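You operate a simulated robot arm through the tools that you are given. There is no shell and no other tool. Be economical: measure what you need, move in short steps, check, and stop when the job is done.

Carry out the task below with a simulated robot arm. There is one attempt and no reset: what you move stays moved.

Task
Seat the red framed lens in the short rail's holder and focus the screen to a crisp bar.
Fine: holder at the 8 cm mark, rail lamp on for it and off afterwards, other lenses and the shutter left alone.
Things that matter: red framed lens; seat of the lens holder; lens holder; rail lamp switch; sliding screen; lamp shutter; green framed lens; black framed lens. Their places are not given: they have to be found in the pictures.

The check looks at the end state, three seconds after you hand in, the way a careful person would. Anything else that was tipped, shoved, dropped, spilled or broken makes it a failure.

Robot
A 6-joint arm with a two-finger parallel gripper, fixed in place. Base frame: the origin is at the foot of the arm, x ahead of it, y to its left, z up; the work surface is at about z = 806. Lengths are in mm, angles in degrees, forces in N, time in s.
With the tool pointing down near the work surface it reaches from about 260 to 680 mm from the base axis. Its first joint turns from -66.0 to 66.0 degrees. Payload 2.9 kg.
The TCP is the grasp point between the finger pads, 30 mm short of the fingertips. In the tool frame z runs along the fingers and y along their closing line. Largest opening 110 mm; finger width 20, thickness 10; the body of the gripper, 48 by 112 mm, starts 55 mm behind the TCP.
Orientation is that of the tool frame in the base frame, as a unit quaternion [x, y, z, w]. With the fingers straight down and closing along the base's y, the tool's x points along the base's -x, its y along +y and its z along -z.

Tools
- The arm moves only by the tool arm_command. Its argument "moves" is text: rows parted by semicolons, each of 7 numbers parted by spaces: the shift along the tool's x, y, z in units of 200 mm (1.0 is 200 mm), then the turn, a rotation vector about the tool's x, y, z in units of 60 degrees (1.0 is 60 degrees), then the gripper command, from -1 (fully open) to 1 (shut), values between in proportion. In form: dx dy dz ax ay az fingers; .... A call has 1 to 8 rows; each row is the pose to reach, as a shift and turn from the pose commanded when the call began, along the tool's axes at that moment. A call with a number of a shift or a turn outside -1 to 1 is refused whole. Rows are played at 5 a second. More than 50 mm and 8.6 degrees between two rows, or a gripper value outside its range, and nothing of the call is played. A pose out of reach is approached as far as the arm can. The call stops where the force on the tool passes 50 N (or 10 N more than at its start, if that is more) or the arm is blocked; 0.2 s more then pass. The fingers move at their own pace (about 108 mm/s each) and stop on an object; they squeeze with about 35 N. The grip force told is the motor's: it shows also when the fingers shut on nothing. Time passes only in rows, and 0.2 s behind the last, so rows that repeat a pose let the fingers close. The reply holds the time, the measured pose of the TCP, the force on the tool along the base axes, the opening and the grip force, in the units named above and with some noise.
- Cameras (640 x 400 px; columns grow to the right, rows downward): "scene" is fixed at [87, 438.6, 1378.6]; the picture's right is [-0.68, -0.73, 0.00], its down [-0.38, 0.35, -0.85] and it looks along [0.63, -0.58, -0.52] (base axes); focal length 374 px, centre (320, 200). "wrist" rides on the gripper at [-36, 0, -57] in the tool frame; the picture's right is [0.00, -1.00, 0.00], its down [0.97, 0.00, -0.24] and it looks along [0.24, 0.00, 0.97] (tool axes); focal length 218 px, centre (320, 200).
- capture(camera): a new picture of that camera. The clock stands still meanwhile.
- probe_pixels(camera, pixels): for up to 12 pixels [column, row] of the newest picture of that camera ("zoom" is the newest enlarged one), the place [x, y, z] in the base frame of the surface seen there, good to about 2 mm, but the place of the scene camera against the robot may be out by one fixed shift of up to 12 mm in any direction. The clock stands still meanwhile.
- enlarge(camera, box): a new picture of the part [left, top, right, bottom] of that camera's present view, enlarged. The clock stands still meanwhile.
- job_done(): hands the job in; it is judged then, once.

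Work in short steps. Measure before you move; look again where a grasp or a placing could have gone wrong, and mend it. You have 80 turns and 34 pictures in all, those below and enlarged ones among them. Open the gripper and draw the arm clear of the work before you hand the job in, unless the task says otherwise; then end with one line.

The tools are called after "Call:" by a JSON object that holds its "method" and its "body". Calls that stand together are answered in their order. arm_command: Moves the arm, as the interface text tells. Its arguments: {"type":"object","properties":{"moves":{"type":"string"}},"required":["moves"]} The other tools are called the same way: capture (camera) takes a picture; probe_pixels (camera, pixels) gives the place of the surface under pixels of a picture; enlarge (camera, box) takes an enlarged picture of a part of a camera's view; job_done () hands the job in.

At the start:

```text
clock: 0.0
tcp_pos: [394.1, -21.1, 1182.7]
ee_rot: [0.0, 1.0, 0.0, 0.0]
force: [-0.4, 0.2, -0.8]
width: 110.0
grasp_force: 0.0
```

scene: 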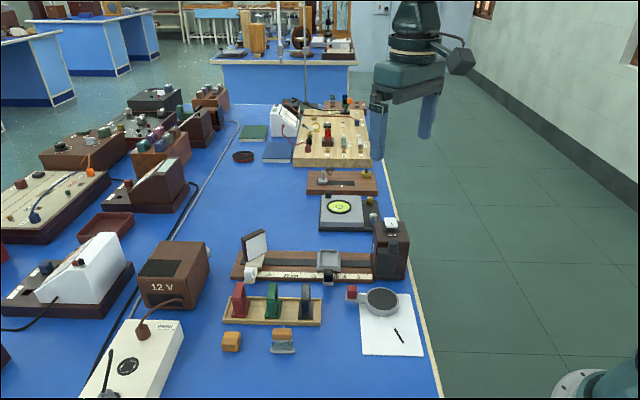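
wrist: 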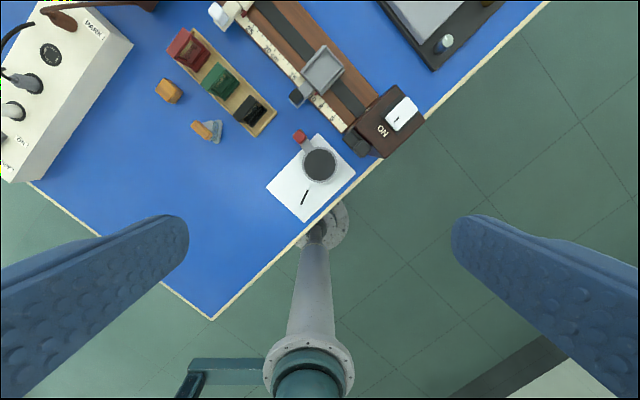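

The short rail with holder is around scene px (320,262), and the lens rack is around (272,305). I'll enlarge both views.

Call:
{"method": "enlarge", "body": {"camera": "scene", "box": [210, 200, 430, 360]}}

Call:
{"method": "enlarge", "body": {"camera": "wrist", "box": [140, 0, 440, 190]}}

```text
2.50 times, centred on (320, 280) of scene
```

zoom: 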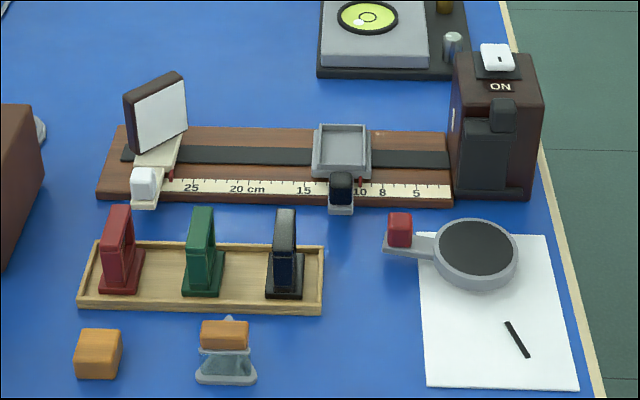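

```text
2.11 times, centred on (290, 95) of wrist
```

zoom: 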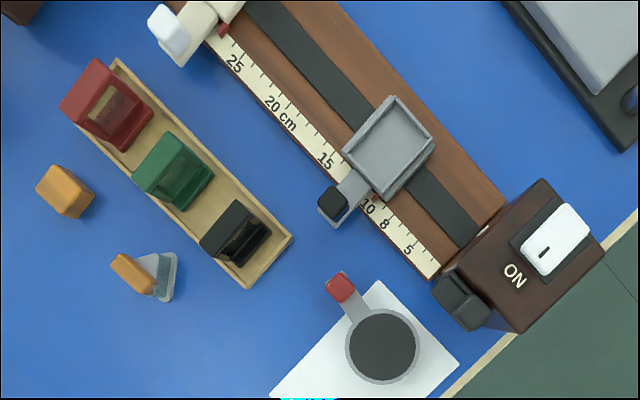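

I'll probe the rail, scale, holder, rack and lamp features in this wrist zoom.

Call:
{"method": "probe_pixels", "body": {"camera": "zoom", "pixels": [[390, 145], [345, 150], [395, 97], [433, 138], [388, 200], [332, 203], [353, 188], [430, 275], [240, 65], [172, 32], [540, 250], [570, 220]]}}

Call:
{"method": "probe_pixels", "body": {"camera": "zoom", "pixels": [[100, 95], [95, 60], [65, 105], [125, 150], [150, 100], [175, 165], [240, 230], [385, 345], [340, 287], [460, 300], [373, 196], [224, 28]]}}

```text
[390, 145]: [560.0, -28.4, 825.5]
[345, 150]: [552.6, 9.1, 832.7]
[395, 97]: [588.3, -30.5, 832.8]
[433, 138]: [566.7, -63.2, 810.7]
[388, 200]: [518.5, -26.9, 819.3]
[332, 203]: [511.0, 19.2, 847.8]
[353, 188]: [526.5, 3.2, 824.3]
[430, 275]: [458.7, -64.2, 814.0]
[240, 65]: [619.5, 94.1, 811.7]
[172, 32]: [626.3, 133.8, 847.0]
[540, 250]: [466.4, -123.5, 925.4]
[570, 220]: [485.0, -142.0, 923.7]
```

```text
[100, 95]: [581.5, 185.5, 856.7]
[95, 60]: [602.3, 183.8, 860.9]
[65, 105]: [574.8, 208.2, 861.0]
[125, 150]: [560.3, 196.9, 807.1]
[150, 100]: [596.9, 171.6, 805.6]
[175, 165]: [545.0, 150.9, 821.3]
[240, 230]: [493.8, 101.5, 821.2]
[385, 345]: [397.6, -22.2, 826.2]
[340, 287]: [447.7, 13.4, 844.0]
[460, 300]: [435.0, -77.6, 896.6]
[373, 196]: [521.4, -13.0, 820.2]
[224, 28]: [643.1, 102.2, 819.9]
```

The rail runs at about 45° in the base x-y plane. I'll go above it and turn the tool so the fingers close along the rail, then look closer.

Call:
{"method": "arm_command", "body": {"moves": "-0.13 0.055 0.144 0 0 0.125 -1; -0.26 0.11 0.288 0 0 0.25 -1; -0.39 0.165 0.432 0 0 0.375 -1; -0.52 0.22 0.577 0 0 0.5 -1; -0.65 0.275 0.721 0 0 0.625 -1; -0.78 0.33 0.865 0 0 0.75 -1; -0.78 0.33 0.865 0 0 0.75 -1"}}

Call:
{"method": "capture", "body": {"camera": "wrist"}}

```text
clock: 1.6
tcp_pos: [550.9, 44.5, 1010.8]
ee_rot: [0.384, 0.923, 0.0, 0.0]
force: [0.1, -0.4, 0.3]
width: 110.1
grasp_force: 0.0
```

```text
29 pictures are left
```

wrist: 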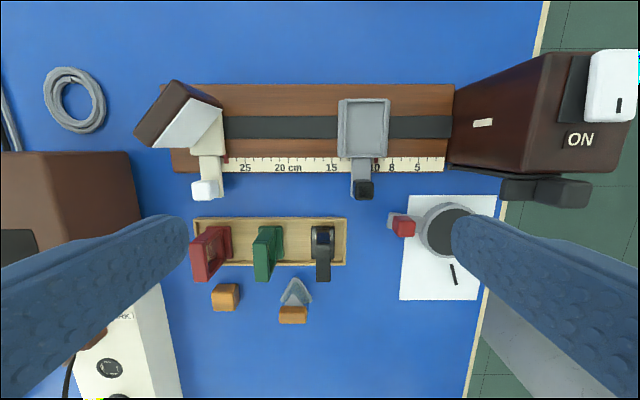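

The view is now aligned with the rail. I'll enlarge the scale and holder, and the lens rack.

Call:
{"method": "enlarge", "body": {"camera": "wrist", "box": [320, 80, 460, 205]}}

Call:
{"method": "probe_pixels", "body": {"camera": "zoom", "pixels": [[100, 100], [320, 100]]}}

Call:
{"method": "probe_pixels", "body": {"camera": "wrist", "pixels": [[363, 189], [205, 190], [205, 167], [480, 123], [611, 75], [618, 103], [600, 135], [560, 192], [516, 188], [580, 100], [200, 130], [403, 227]]}}

Call:
{"method": "enlarge", "body": {"camera": "wrist", "box": [170, 190, 360, 310]}}

```text
3.20 times, centred on (390, 142) of wrist
```

zoom: 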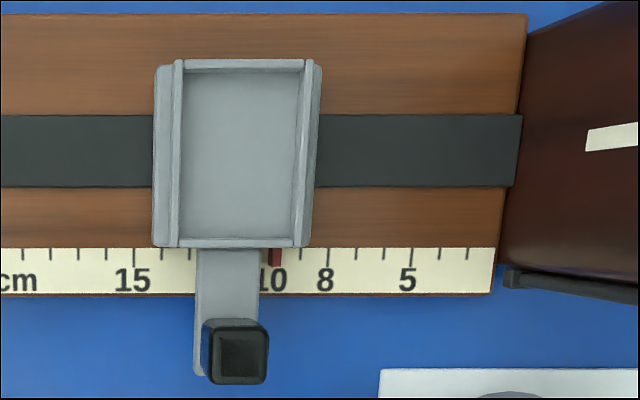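

```text
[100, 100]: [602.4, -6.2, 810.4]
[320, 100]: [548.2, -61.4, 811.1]
```

```text
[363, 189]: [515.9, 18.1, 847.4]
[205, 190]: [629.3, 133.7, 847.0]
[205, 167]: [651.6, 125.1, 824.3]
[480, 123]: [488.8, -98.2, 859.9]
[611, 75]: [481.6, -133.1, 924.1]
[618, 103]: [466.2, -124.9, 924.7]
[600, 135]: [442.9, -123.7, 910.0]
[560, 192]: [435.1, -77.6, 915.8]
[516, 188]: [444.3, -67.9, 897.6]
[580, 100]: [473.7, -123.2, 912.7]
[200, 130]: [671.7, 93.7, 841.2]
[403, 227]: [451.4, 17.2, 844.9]
```

```text
3.33 times, centred on (265, 250) of wrist
```

zoom: 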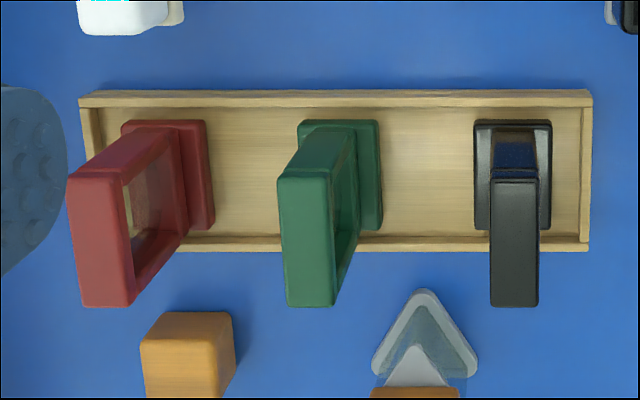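

I'll probe the red lens edges (top face around zoom (100,240), foot around (170,170)) for grasp geometry.

Call:
{"method": "probe_pixels", "body": {"camera": "zoom", "pixels": [[75, 185], [122, 185], [75, 300], [125, 300], [100, 240], [125, 125], [203, 125], [211, 225], [190, 160], [320, 180], [300, 300], [230, 200]]}}

Call:
{"method": "enlarge", "body": {"camera": "scene", "box": [340, 200, 430, 290]}}

```text
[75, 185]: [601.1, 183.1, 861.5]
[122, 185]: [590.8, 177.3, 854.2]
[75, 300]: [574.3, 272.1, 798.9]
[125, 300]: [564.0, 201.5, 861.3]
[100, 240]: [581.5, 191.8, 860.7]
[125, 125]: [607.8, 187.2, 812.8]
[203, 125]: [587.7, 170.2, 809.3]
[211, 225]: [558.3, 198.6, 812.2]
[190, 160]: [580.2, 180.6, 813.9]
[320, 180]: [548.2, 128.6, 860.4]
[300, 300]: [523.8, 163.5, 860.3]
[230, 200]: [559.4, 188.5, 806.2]
```

```text
4.44 times, centred on (385, 245) of scene
```

zoom: 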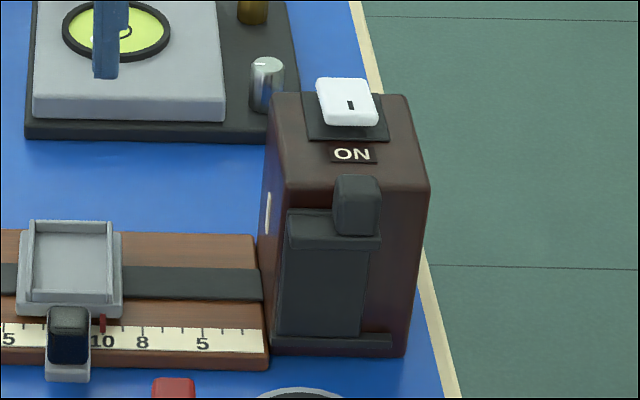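

Holder pointer reads about 9.9 cm (zoom px 274; 10 at 270, 8 at 325), so it must slide about 18.6 mm toward the lamp. I'll lower over the holder's black knob at (516,18,847) with a 50 mm opening.

Call:
{"method": "arm_command", "body": {"moves": "0.015 -0.109 0.15 0 0 0 0.09; 0.03 -0.218 0.3 0 0 0 0.09; 0.03 -0.218 0.45 0 0 0 0.09; 0.03 -0.218 0.55 0 0 0 0.09; 0.03 -0.218 0.55 0 0 0 0.09"}}

Call:
{"method": "capture", "body": {"camera": "wrist"}}

```text
clock: 2.8
tcp_pos: [514.7, 17.6, 901.4]
ee_rot: [0.383, 0.924, 0.0, -0.001]
force: [0.0, -0.3, 0.1]
width: 50.2
grasp_force: 0.2
```

```text
25 pictures are left
```

wrist: 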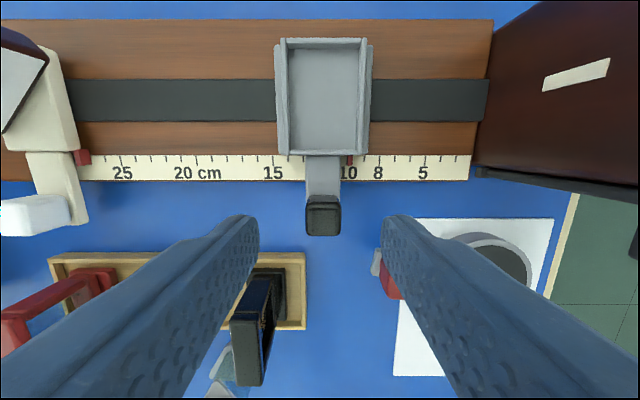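

Knob is centred between the fingers (323,217). Descend 41 mm and close.

Call:
{"method": "arm_command", "body": {"moves": "0 0 0.1 0 0 0 0.09; 0 0 0.205 0 0 0 0.09; 0 0 0.205 0 0 0 0.7; 0 0 0.205 0 0 0 0.8; 0 0 0.205 0 0 0 0.8; 0 0 0.205 0 0 0 0.8"}}

```text
clock: 4.2
tcp_pos: [515.5, 16.4, 859.3]
ee_rot: [0.384, 0.923, 0.0, -0.002]
force: [-16.6, -17.1, 2.5]
width: 19.8
grasp_force: 45.0
```

The knob is gripped (19.8 mm). Slide 18.6 mm toward the lamp (tool −y).

Call:
{"method": "arm_command", "body": {"moves": "0 -0.03 0 0 0 0 0.8; 0 -0.06 0 0 0 0 0.8; 0 -0.08 0 0 0 0 0.8; 0 -0.093 0 0 0 0 0.8; 0 -0.093 0 0 0 0 0.8"}}

Call:
{"method": "enlarge", "body": {"camera": "wrist", "box": [260, 80, 480, 217]}}

```text
clock: 5.4
tcp_pos: [503.5, 5.0, 861.0]
ee_rot: [0.382, 0.924, 0.0, 0.0]
force: [-0.9, 3.0, -12.5]
width: 19.9
grasp_force: 44.6
```

```text
2.91 times, centred on (370, 148) of wrist
```

zoom: 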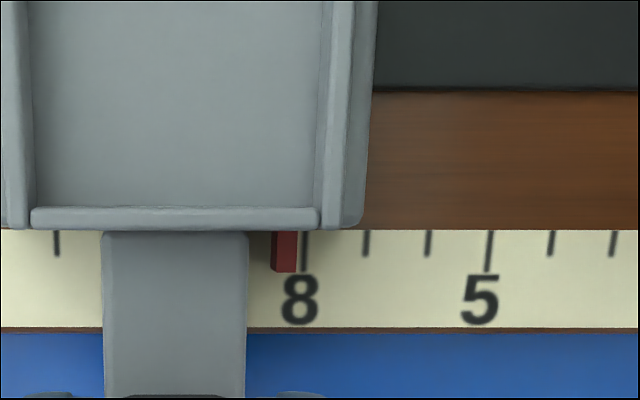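

Pointer centre (≈285,250) still sits left of the 8 tick (305) at about 8.35 cm. Probe both to get the exact remainder.

Call:
{"method": "probe_pixels", "body": {"camera": "zoom", "pixels": [[286, 250], [286, 265], [277, 255], [294, 255], [305, 250], [305, 265], [366, 250], [427, 250], [488, 250], [315, 265], [265, 280]]}}

```text
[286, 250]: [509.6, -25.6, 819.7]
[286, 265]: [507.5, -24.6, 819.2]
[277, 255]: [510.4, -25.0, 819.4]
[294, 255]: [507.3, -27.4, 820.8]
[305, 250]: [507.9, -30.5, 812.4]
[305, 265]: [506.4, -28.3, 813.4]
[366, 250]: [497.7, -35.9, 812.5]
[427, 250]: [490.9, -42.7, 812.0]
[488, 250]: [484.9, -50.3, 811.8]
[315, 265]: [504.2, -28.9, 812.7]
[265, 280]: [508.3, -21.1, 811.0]
```

About 4.5 mm remain (pointer stands 8 mm above the scale, so parallax is included). Nudge further.

Call:
{"method": "arm_command", "body": {"moves": "0 -0.012 0 0 0 0 0.8; 0 -0.0225 0 0 0 0 0.8; 0 -0.0225 0 0 0 0 0.8"}}

Call:
{"method": "enlarge", "body": {"camera": "wrist", "box": [260, 80, 480, 217]}}

Call:
{"method": "probe_pixels", "body": {"camera": "zoom", "pixels": [[285, 250], [285, 265], [289, 255], [282, 260], [317, 250], [317, 265], [378, 250], [439, 250], [500, 250]]}}

```text
clock: 6.2
tcp_pos: [499.8, 1.4, 860.2]
ee_rot: [0.383, 0.924, 0.0, -0.001]
force: [0.0, 2.9, -11.8]
width: 19.9
grasp_force: 45.1
```

```text
2.91 times, centred on (370, 148) of wrist
```

zoom: 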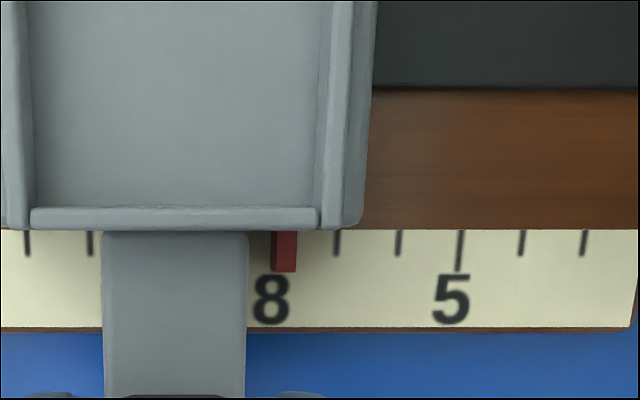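

```text
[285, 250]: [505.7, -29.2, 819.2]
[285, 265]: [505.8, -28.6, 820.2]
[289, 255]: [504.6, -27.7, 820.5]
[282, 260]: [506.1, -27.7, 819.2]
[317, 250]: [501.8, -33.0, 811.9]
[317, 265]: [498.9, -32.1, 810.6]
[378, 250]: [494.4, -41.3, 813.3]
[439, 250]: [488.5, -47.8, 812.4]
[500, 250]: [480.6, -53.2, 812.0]
```

Pointer now projects to ≈276.6 px with the 8 tick at 276, so the holder is at 8.0. Release and lift.

Call:
{"method": "arm_command", "body": {"moves": "0 0 0 0 0 0 0.3; 0 0 0 0 0 0 0.1; 0 0 -0.1 0 0 0 0.1; 0 0 -0.35 0 0 0 0.1; 0 0 -0.5 0 0 0 0.1; 0 0 -0.5 0 0 0 0.1"}}

Call:
{"method": "capture", "body": {"camera": "wrist"}}

Call:
{"method": "probe_pixels", "body": {"camera": "wrist", "pixels": [[320, 100], [300, 80], [350, 80], [300, 130], [350, 130], [320, 63], [320, 148]]}}

```text
clock: 7.6
tcp_pos: [499.8, 2.1, 960.4]
ee_rot: [0.383, 0.924, 0.0, 0.0]
force: [-0.6, -0.2, -0.5]
width: 49.5
grasp_force: 0.1
```

```text
22 pictures are left
```

wrist: 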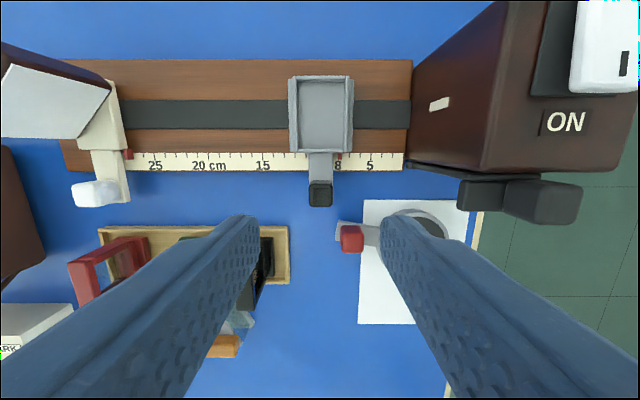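

```text
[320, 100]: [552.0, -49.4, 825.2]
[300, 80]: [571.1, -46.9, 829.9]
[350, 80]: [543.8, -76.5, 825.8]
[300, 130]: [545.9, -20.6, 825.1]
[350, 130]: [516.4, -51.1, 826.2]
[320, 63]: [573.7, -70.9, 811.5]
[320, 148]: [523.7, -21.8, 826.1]
```

Enlarge the seat to measure its inner corners.

Call:
{"method": "enlarge", "body": {"camera": "wrist", "box": [270, 60, 380, 160]}}

Call:
{"method": "probe_pixels", "body": {"camera": "zoom", "pixels": [[150, 200], [450, 200], [150, 120], [450, 120], [150, 300], [440, 300], [300, 130], [300, 320], [300, 200], [220, 250], [400, 250], [300, 350]]}}

```text
4.00 times, centred on (325, 110) of wrist
```

zoom: 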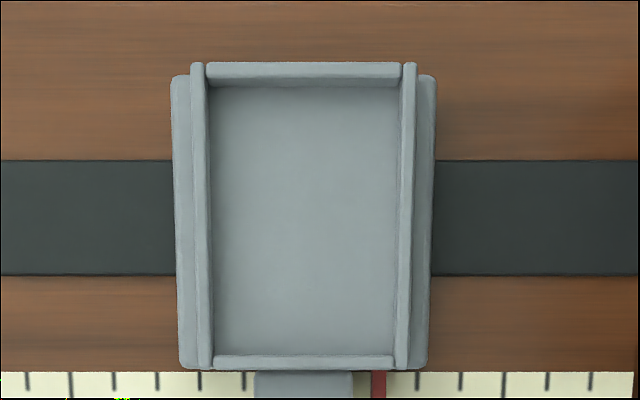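

```text
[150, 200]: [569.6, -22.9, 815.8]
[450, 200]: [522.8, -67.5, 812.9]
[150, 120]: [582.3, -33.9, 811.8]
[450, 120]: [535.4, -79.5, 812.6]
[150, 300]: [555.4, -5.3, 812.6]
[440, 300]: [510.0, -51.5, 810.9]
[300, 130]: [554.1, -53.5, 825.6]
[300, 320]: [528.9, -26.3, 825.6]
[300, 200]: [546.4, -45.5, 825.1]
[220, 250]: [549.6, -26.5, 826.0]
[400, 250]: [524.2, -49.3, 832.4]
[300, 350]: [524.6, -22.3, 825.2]
```

Seat floor centre is about (542,−42,825), 35×52 mm inside. Now move above the red lens (~(582,192)), turning the tool so the fingers will close across the lens width (needs −90°, in two calls).

Call:
{"method": "arm_command", "body": {"moves": "0.054 0.138 -0.05 0 0 -0.142 -0.27; 0.108 0.276 -0.1 0 0 -0.285 -0.27; 0.163 0.414 -0.1 0 0 -0.428 -0.27; 0.217 0.552 -0.1 0 0 -0.571 -0.27; 0.272 0.69 -0.1 0 0 -0.714 -0.27; 0.326 0.828 -0.1 0 0 -0.857 -0.27; 0.381 0.966 -0.1 0 0 -1 -0.27; 0.381 0.966 -0.1 0 0 -1 -0.27"}}

Call:
{"method": "arm_command", "body": {"moves": "0 0 0 0 0 -0.125 -0.27; 0 0 0 0 0 -0.25 -0.27; 0 0 0 0 0 -0.375 -0.27; 0 0 0 0 0 -0.5 -0.27; 0 0 0 0 0 -0.5 -0.27"}}

Call:
{"method": "capture", "body": {"camera": "wrist"}}

```text
clock: 9.4
tcp_pos: [582.3, 192.0, 980.1]
ee_rot: [-0.132, 0.991, 0.0, 0.0]
force: [1.1, -0.3, -0.3]
width: 69.7
grasp_force: 0.2
```

```text
clock: 10.6
tcp_pos: [581.7, 191.0, 979.5]
ee_rot: [-0.383, 0.924, 0.001, 0.0]
force: [-0.6, -0.9, -0.1]
width: 69.8
grasp_force: 0.0
```

```text
20 pictures are left
```

wrist: 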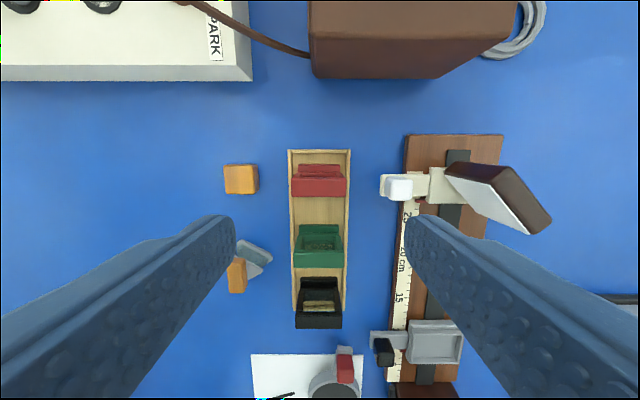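

Red lens centred at column ~319, row ~187. Enlarge and probe its top face and foot.

Call:
{"method": "enlarge", "body": {"camera": "wrist", "box": [275, 145, 365, 205]}}

Call:
{"method": "probe_pixels", "body": {"camera": "zoom", "pixels": [[130, 260], [500, 260], [320, 230], [320, 300], [140, 300], [500, 300], [320, 340], [320, 150], [130, 330], [510, 330], [170, 150], [470, 150]]}}

```text
6.67 times, centred on (320, 175) of wrist
```

zoom: 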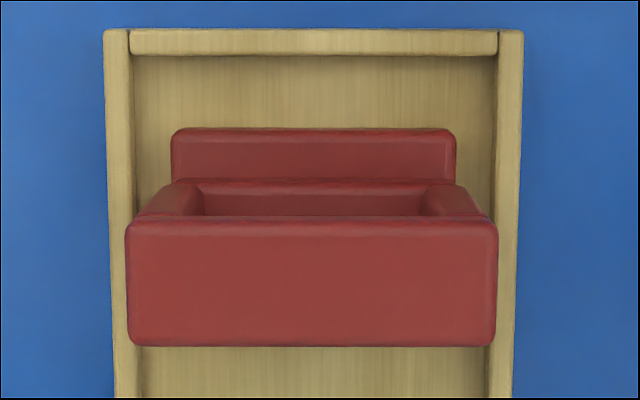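

```text
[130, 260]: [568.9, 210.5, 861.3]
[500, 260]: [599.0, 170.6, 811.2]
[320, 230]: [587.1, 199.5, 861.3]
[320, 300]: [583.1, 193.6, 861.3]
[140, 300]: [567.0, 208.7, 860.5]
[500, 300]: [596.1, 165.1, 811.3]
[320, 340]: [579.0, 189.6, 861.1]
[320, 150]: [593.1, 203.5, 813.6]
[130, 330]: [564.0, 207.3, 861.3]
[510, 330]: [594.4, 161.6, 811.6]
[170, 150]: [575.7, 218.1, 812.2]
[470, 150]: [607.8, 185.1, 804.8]
```

The lens top is 45×15 mm, centred at ≈(582.7,195), z 861. Shift −3.2/+1.5 mm in tool x/y and descend to TCP z 850 so the tips stay above the rack rim, then close.

Call:
{"method": "arm_command", "body": {"moves": "-0.016 0.007 0.2 0 0 0 -0.27; -0.016 0.007 0.4 0 0 0 -0.27; -0.016 0.007 0.55 0 0 0 -0.27; -0.016 0.007 0.647 0 0 0 -0.27; -0.016 0.007 0.647 0 0 0 -0.27"}}

Call:
{"method": "arm_command", "body": {"moves": "0 0 0 0 0 0 0; 0 0 0 0 0 0 0.3; 0 0 0 0 0 0 0.4; 0 0 0 0 0 0 0.4"}}

```text
clock: 11.8
tcp_pos: [582.8, 194.8, 850.1]
ee_rot: [-0.383, 0.924, 0.0, 0.0]
force: [-0.1, -0.1, 0.3]
width: 69.9
grasp_force: 0.1
```

```text
clock: 12.8
tcp_pos: [584.1, 193.6, 850.3]
ee_rot: [-0.383, 0.924, 0.0, 0.0]
force: [-0.2, -0.5, 0.9]
width: 45.5
grasp_force: 35.1
```

Lens gripped (45.5 mm). Lift straight up.

Call:
{"method": "arm_command", "body": {"moves": "0 0 -0.05 0 0 0 0.4; 0 0 -0.2 0 0 0 0.4; 0 0 -0.4 0 0 0 0.4; 0 0 -0.6 0 0 0 0.4; 0 0 -0.6 0 0 0 0.4"}}

Call:
{"method": "capture", "body": {"camera": "wrist"}}

```text
clock: 14.0
tcp_pos: [582.4, 194.8, 972.4]
ee_rot: [-0.382, 0.924, 0.0, -0.001]
force: [0.9, 0.1, -0.9]
width: 45.0
grasp_force: 34.9
```

```text
18 pictures are left
```

wrist: 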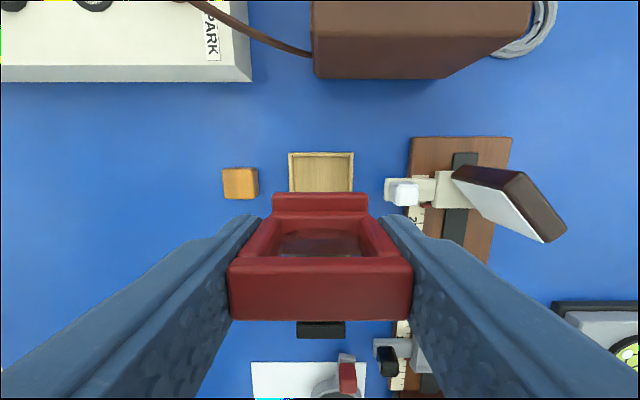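

Lens is held upright. Probe its top and foot to know its offset from the TCP.

Call:
{"method": "probe_pixels", "body": {"camera": "wrist", "pixels": [[320, 262], [320, 290], [320, 316], [320, 196], [320, 208], [278, 205], [364, 205], [240, 290], [400, 290]]}}

Call:
{"method": "enlarge", "body": {"camera": "scene", "box": [220, 160, 420, 320]}}

```text
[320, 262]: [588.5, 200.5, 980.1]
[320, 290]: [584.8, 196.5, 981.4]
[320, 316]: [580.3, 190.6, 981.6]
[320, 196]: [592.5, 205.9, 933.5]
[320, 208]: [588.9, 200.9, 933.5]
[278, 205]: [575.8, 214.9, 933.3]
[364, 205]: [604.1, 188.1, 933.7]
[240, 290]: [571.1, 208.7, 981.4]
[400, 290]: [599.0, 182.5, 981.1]
```

```text
2.50 times, centred on (320, 240) of scene
```

zoom: 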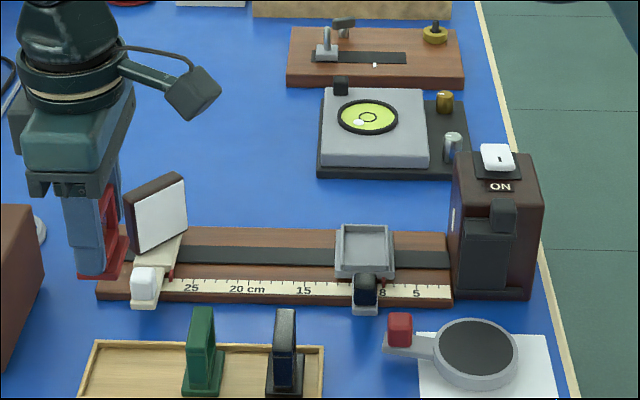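

Lens centre is ~+2 mm along the rail from the TCP; foot is 27×45 mm. Raise a little, travel along the rail direction first (clear of the screen), then across to above the seat.

Call:
{"method": "arm_command", "body": {"moves": "0.1 0 -0.1 0 0 0 0.4; 0.3 0 -0.1 0 0 0 0.4; 0.5 0 -0.1 0 0 0 0.4; 0.7 -0.15 -0.1 0 0 0 0.4; 0.85 -0.33 -0.1 0 0 0 0.4; 0.95 -0.52 -0.1 0 0 0 0.4; 0.99 -0.693 -0.1 0 0 0 0.4; 0.99 -0.693 -0.1 0 0 0 0.4"}}

Call:
{"method": "arm_command", "body": {"moves": "0 0 0.15 0 0 0 0.4; 0 0 0.3 0 0 0 0.4; 0 0 0.45 0 0 0 0.4; 0 0 0.5 0 0 0 0.4; 0 0 0.5 0 0 0 0.4"}}

Call:
{"method": "capture", "body": {"camera": "wrist"}}

Call:
{"method": "enlarge", "body": {"camera": "scene", "box": [300, 190, 420, 290]}}

```text
clock: 15.8
tcp_pos: [540.3, -43.0, 991.5]
ee_rot: [-0.383, 0.924, 0.0, -0.001]
force: [0.9, -0.2, -1.5]
width: 45.5
grasp_force: 34.8
```

```text
clock: 17.0
tcp_pos: [541.6, -41.4, 890.6]
ee_rot: [-0.382, 0.924, 0.0, 0.0]
force: [-1.6, 0.0, 0.5]
width: 45.2
grasp_force: 35.1
```

```text
16 pictures are left
```

wrist: 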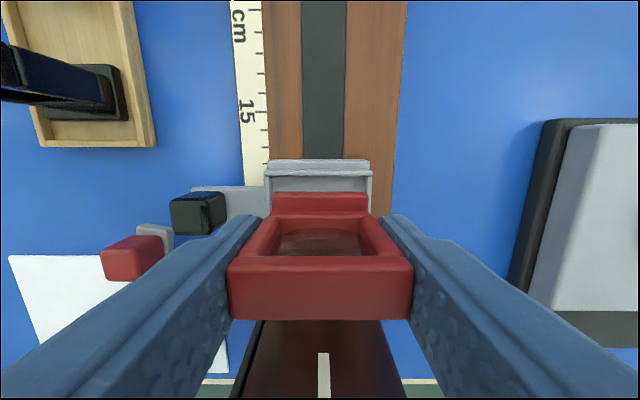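

```text
4.00 times, centred on (360, 240) of scene
```

zoom: 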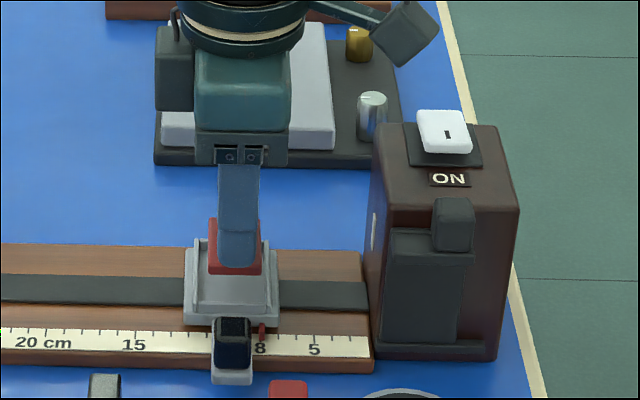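

Lens appears laterally centred over the seat (foot cols 272–368, seat 265–373). Probe the seat's rear wall and lens foot to check fit along the rail.

Call:
{"method": "probe_pixels", "body": {"camera": "wrist", "pixels": [[320, 162], [320, 167], [320, 174], [320, 180], [320, 186], [320, 194], [320, 206], [267, 190], [372, 190], [320, 290], [320, 264], [320, 316]]}}

```text
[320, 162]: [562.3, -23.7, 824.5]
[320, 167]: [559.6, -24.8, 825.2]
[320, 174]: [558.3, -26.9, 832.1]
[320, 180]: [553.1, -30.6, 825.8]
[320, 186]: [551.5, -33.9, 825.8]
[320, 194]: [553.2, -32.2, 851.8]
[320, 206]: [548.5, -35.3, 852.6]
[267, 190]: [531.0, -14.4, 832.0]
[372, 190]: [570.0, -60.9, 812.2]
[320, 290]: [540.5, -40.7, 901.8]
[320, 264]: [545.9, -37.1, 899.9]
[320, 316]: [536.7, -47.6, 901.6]
```

Foot's far edge is ~2 mm from the far wall, ~6 mm at the near side; shift 2 mm toward the lamp and descend ~18.5 mm gently.

Call:
{"method": "arm_command", "body": {"moves": "0.01 0 0 0 0 0 0.4; 0.01 0 0.04 0 0 0 0.4; 0.01 0 0.07 0 0 0 0.4; 0.01 0 0.085 0 0 0 0.4; 0.01 0 0.091 0 0 0 0.4; 0.01 0 0.091 0 0 0 0.4"}}

```text
clock: 18.4
tcp_pos: [540.2, -42.6, 872.3]
ee_rot: [-0.383, 0.924, 0.0, 0.0]
force: [-0.3, -0.1, -0.7]
width: 45.3
grasp_force: 35.8
```

No contact yet; lower in half-millimetre steps.

Call:
{"method": "arm_command", "body": {"moves": "0 0 0.003 0 0 0 0.4; 0 0 0.006 0 0 0 0.4; 0 0 0.009 0 0 0 0.4; 0 0 0.009 0 0 0 0.4"}}

```text
clock: 19.4
tcp_pos: [540.2, -42.9, 870.5]
ee_rot: [-0.382, 0.924, 0.0, 0.0]
force: [0.2, -1.2, 0.6]
width: 45.3
grasp_force: 34.5
```

Call:
{"method": "arm_command", "body": {"moves": "0 0 0.003 0 0 0 0.4; 0 0 0.006 0 0 0 0.4; 0 0 0.006 0 0 0 0.4"}}

Call:
{"method": "enlarge", "body": {"camera": "scene", "box": [300, 220, 390, 290]}}

```text
clock: 20.2
tcp_pos: [539.8, -44.1, 870.5]
ee_rot: [-0.382, 0.924, 0.001, 0.0]
force: [-3.9, 2.8, 13.9]
width: 45.2
grasp_force: 34.9
```

```text
5.71 times, centred on (345, 255) of scene
```

zoom: 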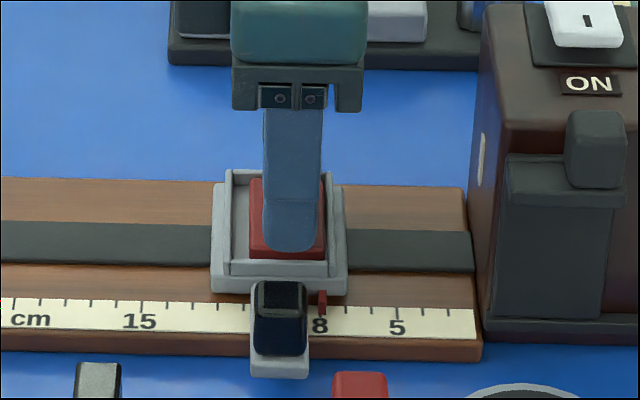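

Contact at 13.9 N with the foot inside the seat walls. Release and rise.

Call:
{"method": "arm_command", "body": {"moves": "0 0 0 0 0 0 0.05; 0 0 0 0 0 0 -0.2; 0 0 0 0 0 0 -0.2; 0 0 -0.15 0 0 0 -0.2; 0 0 -0.35 0 0 0 -0.2; 0 0 -0.55 0 0 0 -0.2; 0 0 -0.55 0 0 0 -0.2"}}

Call:
{"method": "capture", "body": {"camera": "wrist"}}

Call:
{"method": "enlarge", "body": {"camera": "scene", "box": [220, 200, 420, 300]}}

```text
clock: 21.8
tcp_pos: [539.0, -44.6, 981.1]
ee_rot: [-0.383, 0.924, 0.0, 0.0]
force: [0.6, -0.6, -0.1]
width: 66.0
grasp_force: 0.0
```

```text
13 pictures are left
```

wrist: 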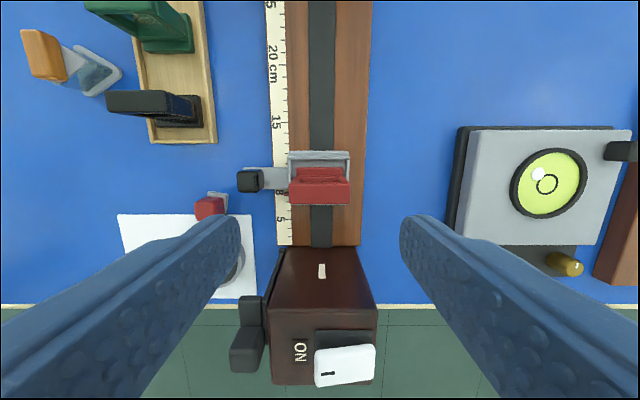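

```text
3.20 times, centred on (320, 250) of scene
```

zoom: 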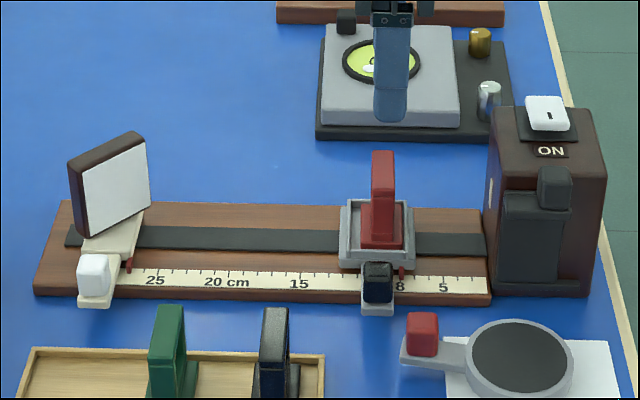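

Lens is seated upright with the pointer still at 8. Now inspect the switch at wrist (345,365).

Call:
{"method": "probe_pixels", "body": {"camera": "wrist", "pixels": [[318, 370], [325, 375], [335, 368], [345, 366], [355, 364], [370, 350], [372, 370], [320, 354], [345, 350], [345, 380], [300, 350], [345, 338]]}}

Call:
{"method": "probe_pixels", "body": {"camera": "scene", "pixels": [[386, 224], [394, 222], [389, 229], [396, 228], [391, 238]]}}

```text
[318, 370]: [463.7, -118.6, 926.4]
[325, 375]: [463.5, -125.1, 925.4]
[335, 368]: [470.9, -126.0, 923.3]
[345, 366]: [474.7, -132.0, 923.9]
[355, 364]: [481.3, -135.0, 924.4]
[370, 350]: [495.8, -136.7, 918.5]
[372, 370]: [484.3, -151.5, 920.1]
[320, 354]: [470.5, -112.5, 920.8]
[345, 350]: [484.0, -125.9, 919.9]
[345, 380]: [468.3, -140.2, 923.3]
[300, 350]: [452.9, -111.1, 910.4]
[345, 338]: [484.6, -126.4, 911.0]
```

```text
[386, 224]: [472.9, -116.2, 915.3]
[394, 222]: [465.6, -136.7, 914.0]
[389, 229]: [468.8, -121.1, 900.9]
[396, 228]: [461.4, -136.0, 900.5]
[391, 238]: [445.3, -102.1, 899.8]
```

The ON end (≈(464,−119)) stands at z 926, the other end at ~920, so the lamp is off. Close the fingers and go above the ON end at (466.7,−123).

Call:
{"method": "arm_command", "body": {"moves": "0.13 -0.005 -0.05 0 0 0 0.3; 0.27 -0.01 -0.05 0 0 0 1; 0.4 -0.016 -0.05 0 0 0 1; 0.533 -0.022 -0.05 0 0 0 1; 0.533 -0.022 0 0 0 0 1; 0.533 -0.022 0.05 0 0 0 1; 0.533 -0.022 0.05 0 0 0 1"}}

Call:
{"method": "capture", "body": {"camera": "wrist"}}

```text
clock: 23.4
tcp_pos: [467.7, -122.6, 969.0]
ee_rot: [-0.382, 0.924, 0.0, 0.0]
force: [-0.6, -0.2, 0.4]
width: 0.3
grasp_force: 35.2
```

```text
11 pictures are left
```

wrist: 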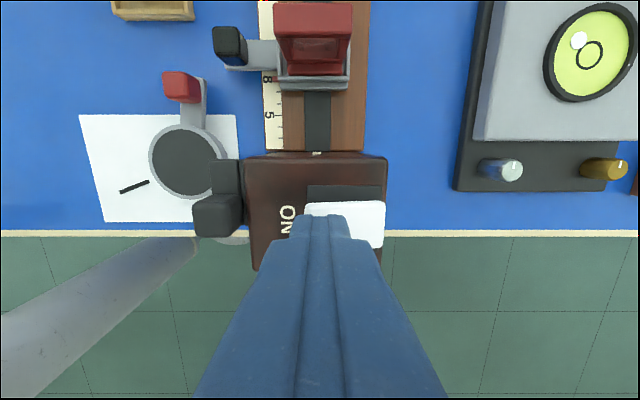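

The tip sits over the ON half (cols ~295–350, rocker 305–385). Press down about 22 mm with force watch, then back up.

Call:
{"method": "arm_command", "body": {"moves": "0 0 0.05 0 0 0 1; 0 0 0.075 0 0 0 1; 0 0 0.09 0 0 0 1; 0 0 0.1 0 0 0 1; 0 0 0.11 0 0 0 1"}}

Call:
{"method": "arm_command", "body": {"moves": "0 0 -0.05 0 0 0 1; 0 0 -0.2 0 0 0 1; 0 0 -0.35 0 0 0 1; 0 0 -0.35 0 0 0 1"}}

Call:
{"method": "enlarge", "body": {"camera": "scene", "box": [220, 200, 420, 300]}}

```text
clock: 24.6
tcp_pos: [467.9, -121.6, 953.0]
ee_rot: [-0.383, 0.924, 0.0, 0.001]
force: [-7.5, 1.6, 11.4]
width: 0.0
grasp_force: 35.4
stopped in row 5: the force on the tool passed its limit (the readings are from after the stop); the commanded pose is now the measured one
```

```text
clock: 25.6
tcp_pos: [468.8, -123.1, 1022.6]
ee_rot: [-0.383, 0.924, 0.0, 0.001]
force: [-0.8, 0.0, -0.1]
width: 0.0
grasp_force: 35.1
```

```text
3.20 times, centred on (320, 250) of scene
```

zoom: 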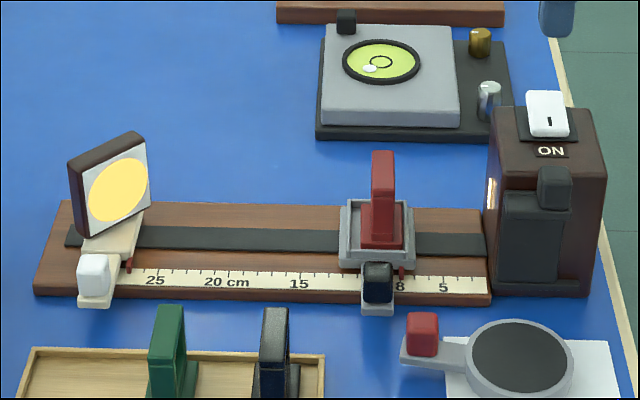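

Lamp is on; the screen shows a broad blurred disc. Probe the screen panel and knob before gripping the screen's white knob.

Call:
{"method": "probe_pixels", "body": {"camera": "zoom", "pixels": [[72, 165], [140, 135], [146, 205], [86, 233], [118, 188], [95, 262], [95, 280], [130, 265], [110, 225], [120, 240], [376, 270], [382, 155]]}}

```text
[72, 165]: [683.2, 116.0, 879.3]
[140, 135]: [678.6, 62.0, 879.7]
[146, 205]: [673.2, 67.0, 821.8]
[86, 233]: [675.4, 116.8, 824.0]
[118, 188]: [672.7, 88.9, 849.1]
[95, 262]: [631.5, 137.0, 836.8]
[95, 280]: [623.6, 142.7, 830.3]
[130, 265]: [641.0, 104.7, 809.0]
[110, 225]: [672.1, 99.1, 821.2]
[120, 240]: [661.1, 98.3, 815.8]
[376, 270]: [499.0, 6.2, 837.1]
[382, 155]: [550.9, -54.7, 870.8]
```

Panel top is ~890, clear of the gripper when holding the knob. Travel to above the screen knob (629,134), turning back +90° in two calls.

Call:
{"method": "arm_command", "body": {"moves": "-0.123 0.028 0 0 0 0.125 0.09; -0.247 0.057 0 0 0 0.25 0.09; -0.37 0.085 0 0 0 0.375 0.09; -0.493 0.113 0 0 0 0.5 0.09; -0.617 0.142 0 0 0 0.625 0.09; -0.74 0.17 0 0 0 0.75 0.09; -0.74 0.17 0 0 0 0.75 0.09"}}

Call:
{"method": "arm_command", "body": {"moves": "-0.067 0.107 0 0 0 0.125 0.09; -0.133 0.213 0 0 0 0.25 0.09; -0.2 0.32 0 0 0 0.375 0.09; -0.267 0.427 0 0 0 0.5 0.09; -0.333 0.533 0.05 0 0 0.625 0.09; -0.4 0.64 0.2 0 0 0.75 0.09; -0.4 0.64 0.4 0 0 0.75 0.09; -0.4 0.64 0.4 0 0 0.75 0.09"}}

Call:
{"method": "capture", "body": {"camera": "wrist"}}

```text
clock: 27.2
tcp_pos: [547.9, 6.4, 1023.2]
ee_rot: [0.0, 1.0, 0.001, 0.002]
force: [-0.7, -0.2, -0.3]
width: 50.4
grasp_force: 0.1
```

```text
clock: 29.0
tcp_pos: [629.1, 134.1, 942.6]
ee_rot: [0.382, 0.924, 0.001, 0.002]
force: [0.1, -0.1, -0.2]
width: 50.0
grasp_force: 0.0
```

```text
9 pictures are left
```

wrist: 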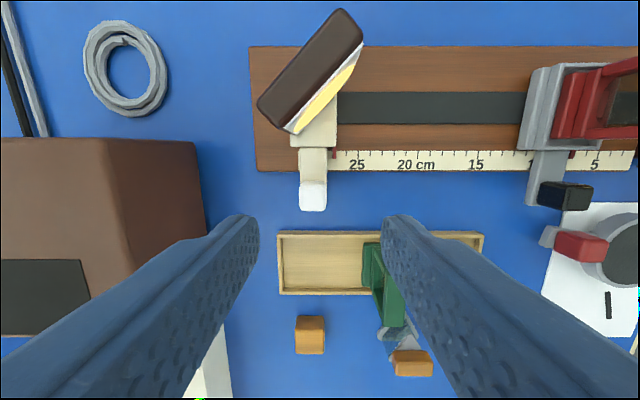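

Knob top is at (313,197), ~4.5 mm toward tool +y of centre. Correct, descend to z 860 and grip.

Call:
{"method": "arm_command", "body": {"moves": "0 0.022 0.15 0 0 0 0.09; 0 0.022 0.3 0 0 0 0.09; 0 0.022 0.413 0 0 0 0.09; 0 0.022 0.413 0 0 0 0.4; 0 0.022 0.413 0 0 0 0.8; 0 0.022 0.413 0 0 0 0.8; 0 0.022 0.413 0 0 0 0.8"}}

```text
clock: 30.6
tcp_pos: [632.4, 136.7, 860.8]
ee_rot: [0.383, 0.924, 0.001, 0.002]
force: [0.6, 1.2, -5.5]
width: 19.8
grasp_force: 44.8
```

Screen knob gripped (pointer ≈27.0). Blur estimate suggests focus near 16 cm; slide 100 mm to ~17 first.

Call:
{"method": "arm_command", "body": {"moves": "0 -0.07 0 0 0 0 0.8; 0 -0.14 0 0 0 0 0.8; 0 -0.21 0 0 0 0 0.8; 0 -0.28 0 0 0 0 0.8; 0 -0.35 0 0 0 0 0.8; 0 -0.43 0 0 0 0 0.8; 0 -0.5 0 0 0 0 0.8; 0 -0.5 0 0 0 0 0.8"}}

Call:
{"method": "enlarge", "body": {"camera": "scene", "box": [230, 190, 390, 290]}}

```text
clock: 32.4
tcp_pos: [559.8, 66.6, 860.3]
ee_rot: [0.382, 0.924, 0.0, 0.001]
force: [-1.5, -0.5, -13.9]
width: 19.7
grasp_force: 45.0
```

```text
4.00 times, centred on (310, 240) of scene
```

zoom: 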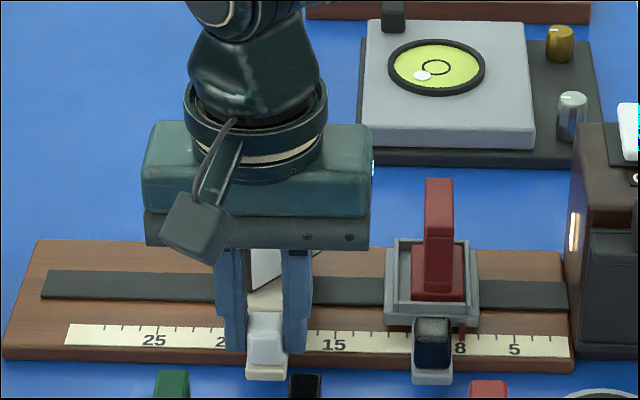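

As expected the gripper hides the screen. Release, lift, and look.

Call:
{"method": "arm_command", "body": {"moves": "0 0 0 0 0 0 0.3; 0 0 0 0 0 0 0.1; 0 0 -0.15 0 0 0 0.1; 0 0 -0.35 0 0 0 0.1; 0 0 -0.55 0 0 0 0.1; 0 0 -0.7 0 0 0 0.1; 0 0 -0.7 0 0 0 0.1"}}

Call:
{"method": "enlarge", "body": {"camera": "scene", "box": [260, 210, 360, 290]}}

```text
clock: 34.0
tcp_pos: [562.1, 67.3, 1000.1]
ee_rot: [0.383, 0.924, 0.001, 0.002]
force: [-0.7, -0.4, -0.3]
width: 49.1
grasp_force: 0.0
```

```text
5.00 times, centred on (310, 250) of scene
```

zoom: 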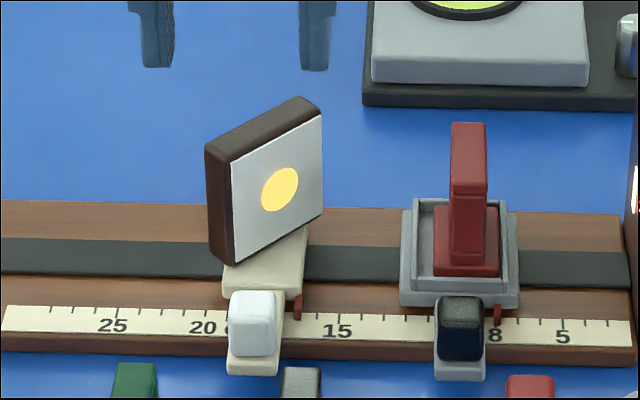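

Pointer ≈16.8 and the disc shrank from 0.88 to 0.41 of the face width; if it passed through focus, focus would be ≈20.1 cm. Regrip and move +32 mm, then lift and look.

Call:
{"method": "arm_command", "body": {"moves": "0 0 0.2 0 0 0 0.1; 0 0 0.4 0 0 0 0.1; 0 0 0.6 0 0 0 0.1; 0 0 0.7 0 0 0 0.1; 0 0 0.7 0 0 0 0.5; 0 0 0.7 0 0 0 0.8; 0 0 0.7 0 0 0 0.8; 0 0 0.7 0 0 0 0.8"}}

Call:
{"method": "arm_command", "body": {"moves": "0 0.05 0 0 0 0 0.8; 0 0.1 0 0 0 0 0.8; 0 0.15 0 0 0 0 0.8; 0 0.16 0 0 0 0 0.8; 0 0.16 0 0 0 0 0.8; 0 0.16 0 0 0 0 0.8"}}

Call:
{"method": "arm_command", "body": {"moves": "0 0 0 0 0 0 0.3; 0 0 0 0 0 0 0.1; 0 0 -0.15 0 0 0 0.1; 0 0 -0.35 0 0 0 0.1; 0 0 -0.55 0 0 0 0.1; 0 0 -0.7 0 0 0 0.1; 0 0 -0.7 0 0 0 0.1"}}

Call:
{"method": "enlarge", "body": {"camera": "scene", "box": [240, 215, 320, 279]}}

```text
clock: 35.8
tcp_pos: [561.0, 65.9, 860.4]
ee_rot: [0.382, 0.924, 0.0, 0.001]
force: [-1.3, -0.9, -5.8]
width: 19.6
grasp_force: 44.8
```

```text
clock: 37.2
tcp_pos: [584.7, 88.9, 859.2]
ee_rot: [0.383, 0.924, 0.0, 0.0]
force: [3.7, -4.7, -11.1]
width: 20.1
grasp_force: 45.0
```

```text
clock: 38.8
tcp_pos: [583.0, 90.2, 1000.6]
ee_rot: [0.382, 0.924, 0.001, 0.001]
force: [0.3, 0.3, -0.2]
width: 49.3
grasp_force: 0.1
```

```text
6.25 times, centred on (280, 247) of scene
```

zoom: 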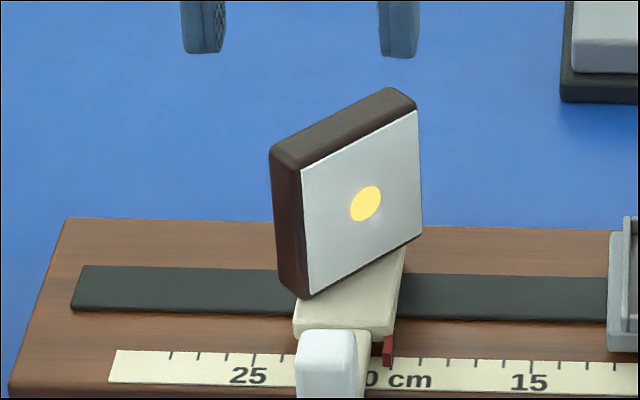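

Pointer ≈20.1 and disc is 0.27; fitting the three points puts focus at 18.8–19.3. Move back 11 mm to ≈19.0 and look.

Call:
{"method": "arm_command", "body": {"moves": "0 0 0.2 0 0 0 0.1; 0 0 0.4 0 0 0 0.1; 0 0 0.6 0 0 0 0.1; 0 0 0.7 0 0 0 0.1; 0 0 0.7 0 0 0 0.5; 0 0 0.7 0 0 0 0.8; 0 0 0.7 0 0 0 0.8; 0 0 0.7 0 0 0 0.8"}}

Call:
{"method": "arm_command", "body": {"moves": "0 -0.025 0 0 0 0 0.8; 0 -0.045 0 0 0 0 0.8; 0 -0.055 0 0 0 0 0.8; 0 -0.055 0 0 0 0 0.8; 0 -0.055 0 0 0 0 0.8"}}

Call:
{"method": "arm_command", "body": {"moves": "0 0 0 0 0 0 0.3; 0 0 0 0 0 0 0.1; 0 0 -0.15 0 0 0 0.1; 0 0 -0.35 0 0 0 0.1; 0 0 -0.55 0 0 0 0.1; 0 0 -0.7 0 0 0 0.1; 0 0 -0.7 0 0 0 0.1"}}

Call:
{"method": "enlarge", "body": {"camera": "scene", "box": [250, 215, 330, 279]}}

```text
clock: 40.6
tcp_pos: [583.8, 89.0, 860.8]
ee_rot: [0.383, 0.924, -0.001, 0.002]
force: [-0.2, 1.7, -7.2]
width: 19.9
grasp_force: 44.8
```

```text
clock: 41.8
tcp_pos: [576.1, 81.3, 860.8]
ee_rot: [0.383, 0.924, 0.001, 0.002]
force: [0.9, -0.1, -9.1]
width: 19.7
grasp_force: 44.9
```

```text
clock: 43.4
tcp_pos: [575.9, 80.7, 1000.4]
ee_rot: [0.383, 0.924, 0.0, 0.0]
force: [-0.4, -0.3, -0.5]
width: 49.7
grasp_force: 0.1
```

```text
6.25 times, centred on (290, 247) of scene
```

zoom: 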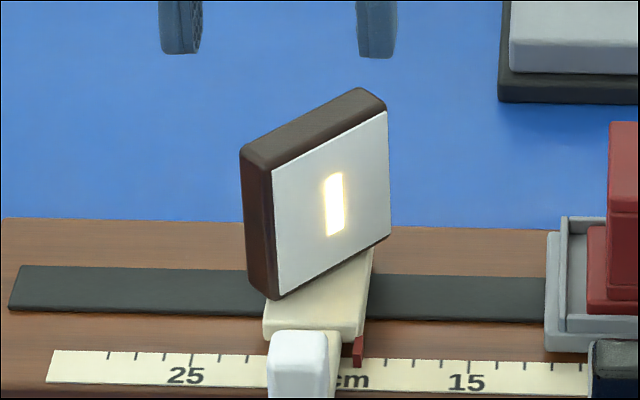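

A bar now shows at ≈19.0 cm. Zoom tighter to judge its crispness.

Call:
{"method": "enlarge", "body": {"camera": "scene", "box": [277, 228, 307, 252]}}

```text
16.00 times, centred on (292, 240) of scene
```

zoom: 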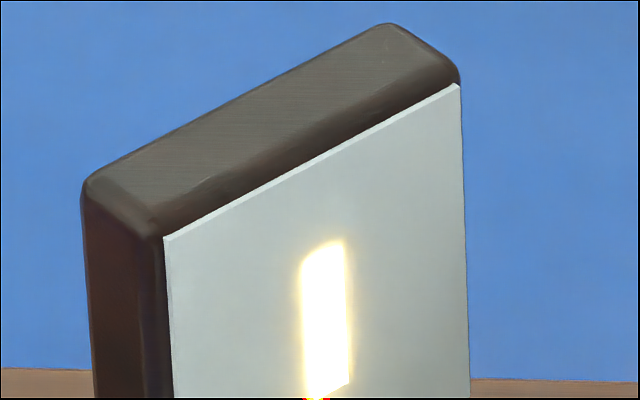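

The bar has a soft halo of ~0.6 px; to see whether it's residual blur, shift 1.5 mm toward the lamp and compare at the same zoom.

Call:
{"method": "arm_command", "body": {"moves": "0 0 0.2 0 0 0 0.1; 0 0 0.4 0 0 0 0.1; 0 0 0.6 0 0 0 0.1; 0 0 0.7 0 0 0 0.1; 0 0 0.7 0 0 0 0.5; 0 0 0.7 0 0 0 0.8; 0 0 0.7 0 0 0 0.8; 0 0 0.7 0 0 0 0.8"}}

Call:
{"method": "arm_command", "body": {"moves": "0 -0.004 0 0 0 0 0.8; 0 -0.0075 0 0 0 0 0.8; 0 -0.0075 0 0 0 0 0.8; 0 -0.0075 0 0 0 0 0.8"}}

Call:
{"method": "arm_command", "body": {"moves": "0 0 0 0 0 0 0.3; 0 0 0 0 0 0 0.1; 0 0 -0.15 0 0 0 0.1; 0 0 -0.35 0 0 0 0.1; 0 0 -0.55 0 0 0 0.1; 0 0 -0.7 0 0 0 0.1; 0 0 -0.7 0 0 0 0.1"}}

Call:
{"method": "enlarge", "body": {"camera": "scene", "box": [277, 232, 307, 256]}}

```text
clock: 45.2
tcp_pos: [576.3, 81.2, 860.3]
ee_rot: [0.383, 0.924, 0.0, 0.002]
force: [0.2, 0.1, -3.3]
width: 19.8
grasp_force: 45.0
```

```text
clock: 46.2
tcp_pos: [575.2, 80.5, 860.8]
ee_rot: [0.382, 0.924, 0.001, 0.001]
force: [1.3, 1.6, -7.5]
width: 19.8
grasp_force: 45.0
```

```text
clock: 47.8
tcp_pos: [573.4, 81.3, 1000.3]
ee_rot: [0.383, 0.924, 0.0, 0.001]
force: [-0.7, 0.0, -0.1]
width: 49.5
grasp_force: 0.2
```

```text
16.00 times, centred on (292, 244) of scene
```

zoom: 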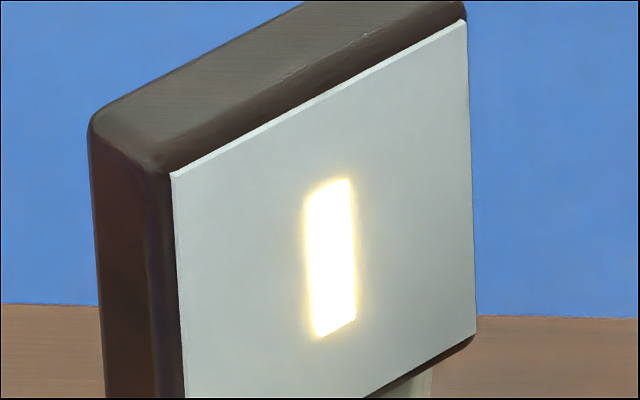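

The look is unchanged: the bar is crisp and the halo is just bloom, at ≈18.85 cm, which matches the fitted focus. Now go switch the lamp off at the rocker's other end, ≈(485,−141).

Call:
{"method": "arm_command", "body": {"moves": "-0.06 -0.14 0 0 0 0 0.5; -0.118 -0.275 0 0 0 0 1; -0.177 -0.412 0 0 0 0 1; -0.235 -0.55 0 0 0 0 1; -0.235 -0.55 0 0 0 0 1"}}

Call:
{"method": "arm_command", "body": {"moves": "-0.06 -0.14 0 0 0 0 1; -0.118 -0.275 0 0 0 0 1; -0.177 -0.412 0 0 0 0 1; -0.235 -0.55 0 0 0 0 1; -0.235 -0.55 0.15 0 0 0 1; -0.235 -0.55 0.15 0 0 0 1"}}

Call:
{"method": "capture", "body": {"camera": "wrist"}}

```text
clock: 49.0
tcp_pos: [530.3, -30.5, 999.0]
ee_rot: [0.382, 0.924, 0.0, 0.001]
force: [0.1, 1.8, -0.1]
width: 0.1
grasp_force: 35.1
```

```text
clock: 50.4
tcp_pos: [485.6, -141.3, 969.1]
ee_rot: [0.381, 0.924, 0.0, 0.002]
force: [0.3, -0.1, -0.4]
width: 0.0
grasp_force: 34.5
```

```text
2 pictures are left
```

wrist: 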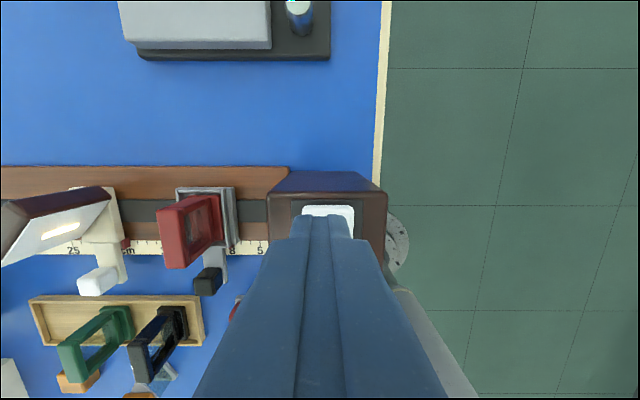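

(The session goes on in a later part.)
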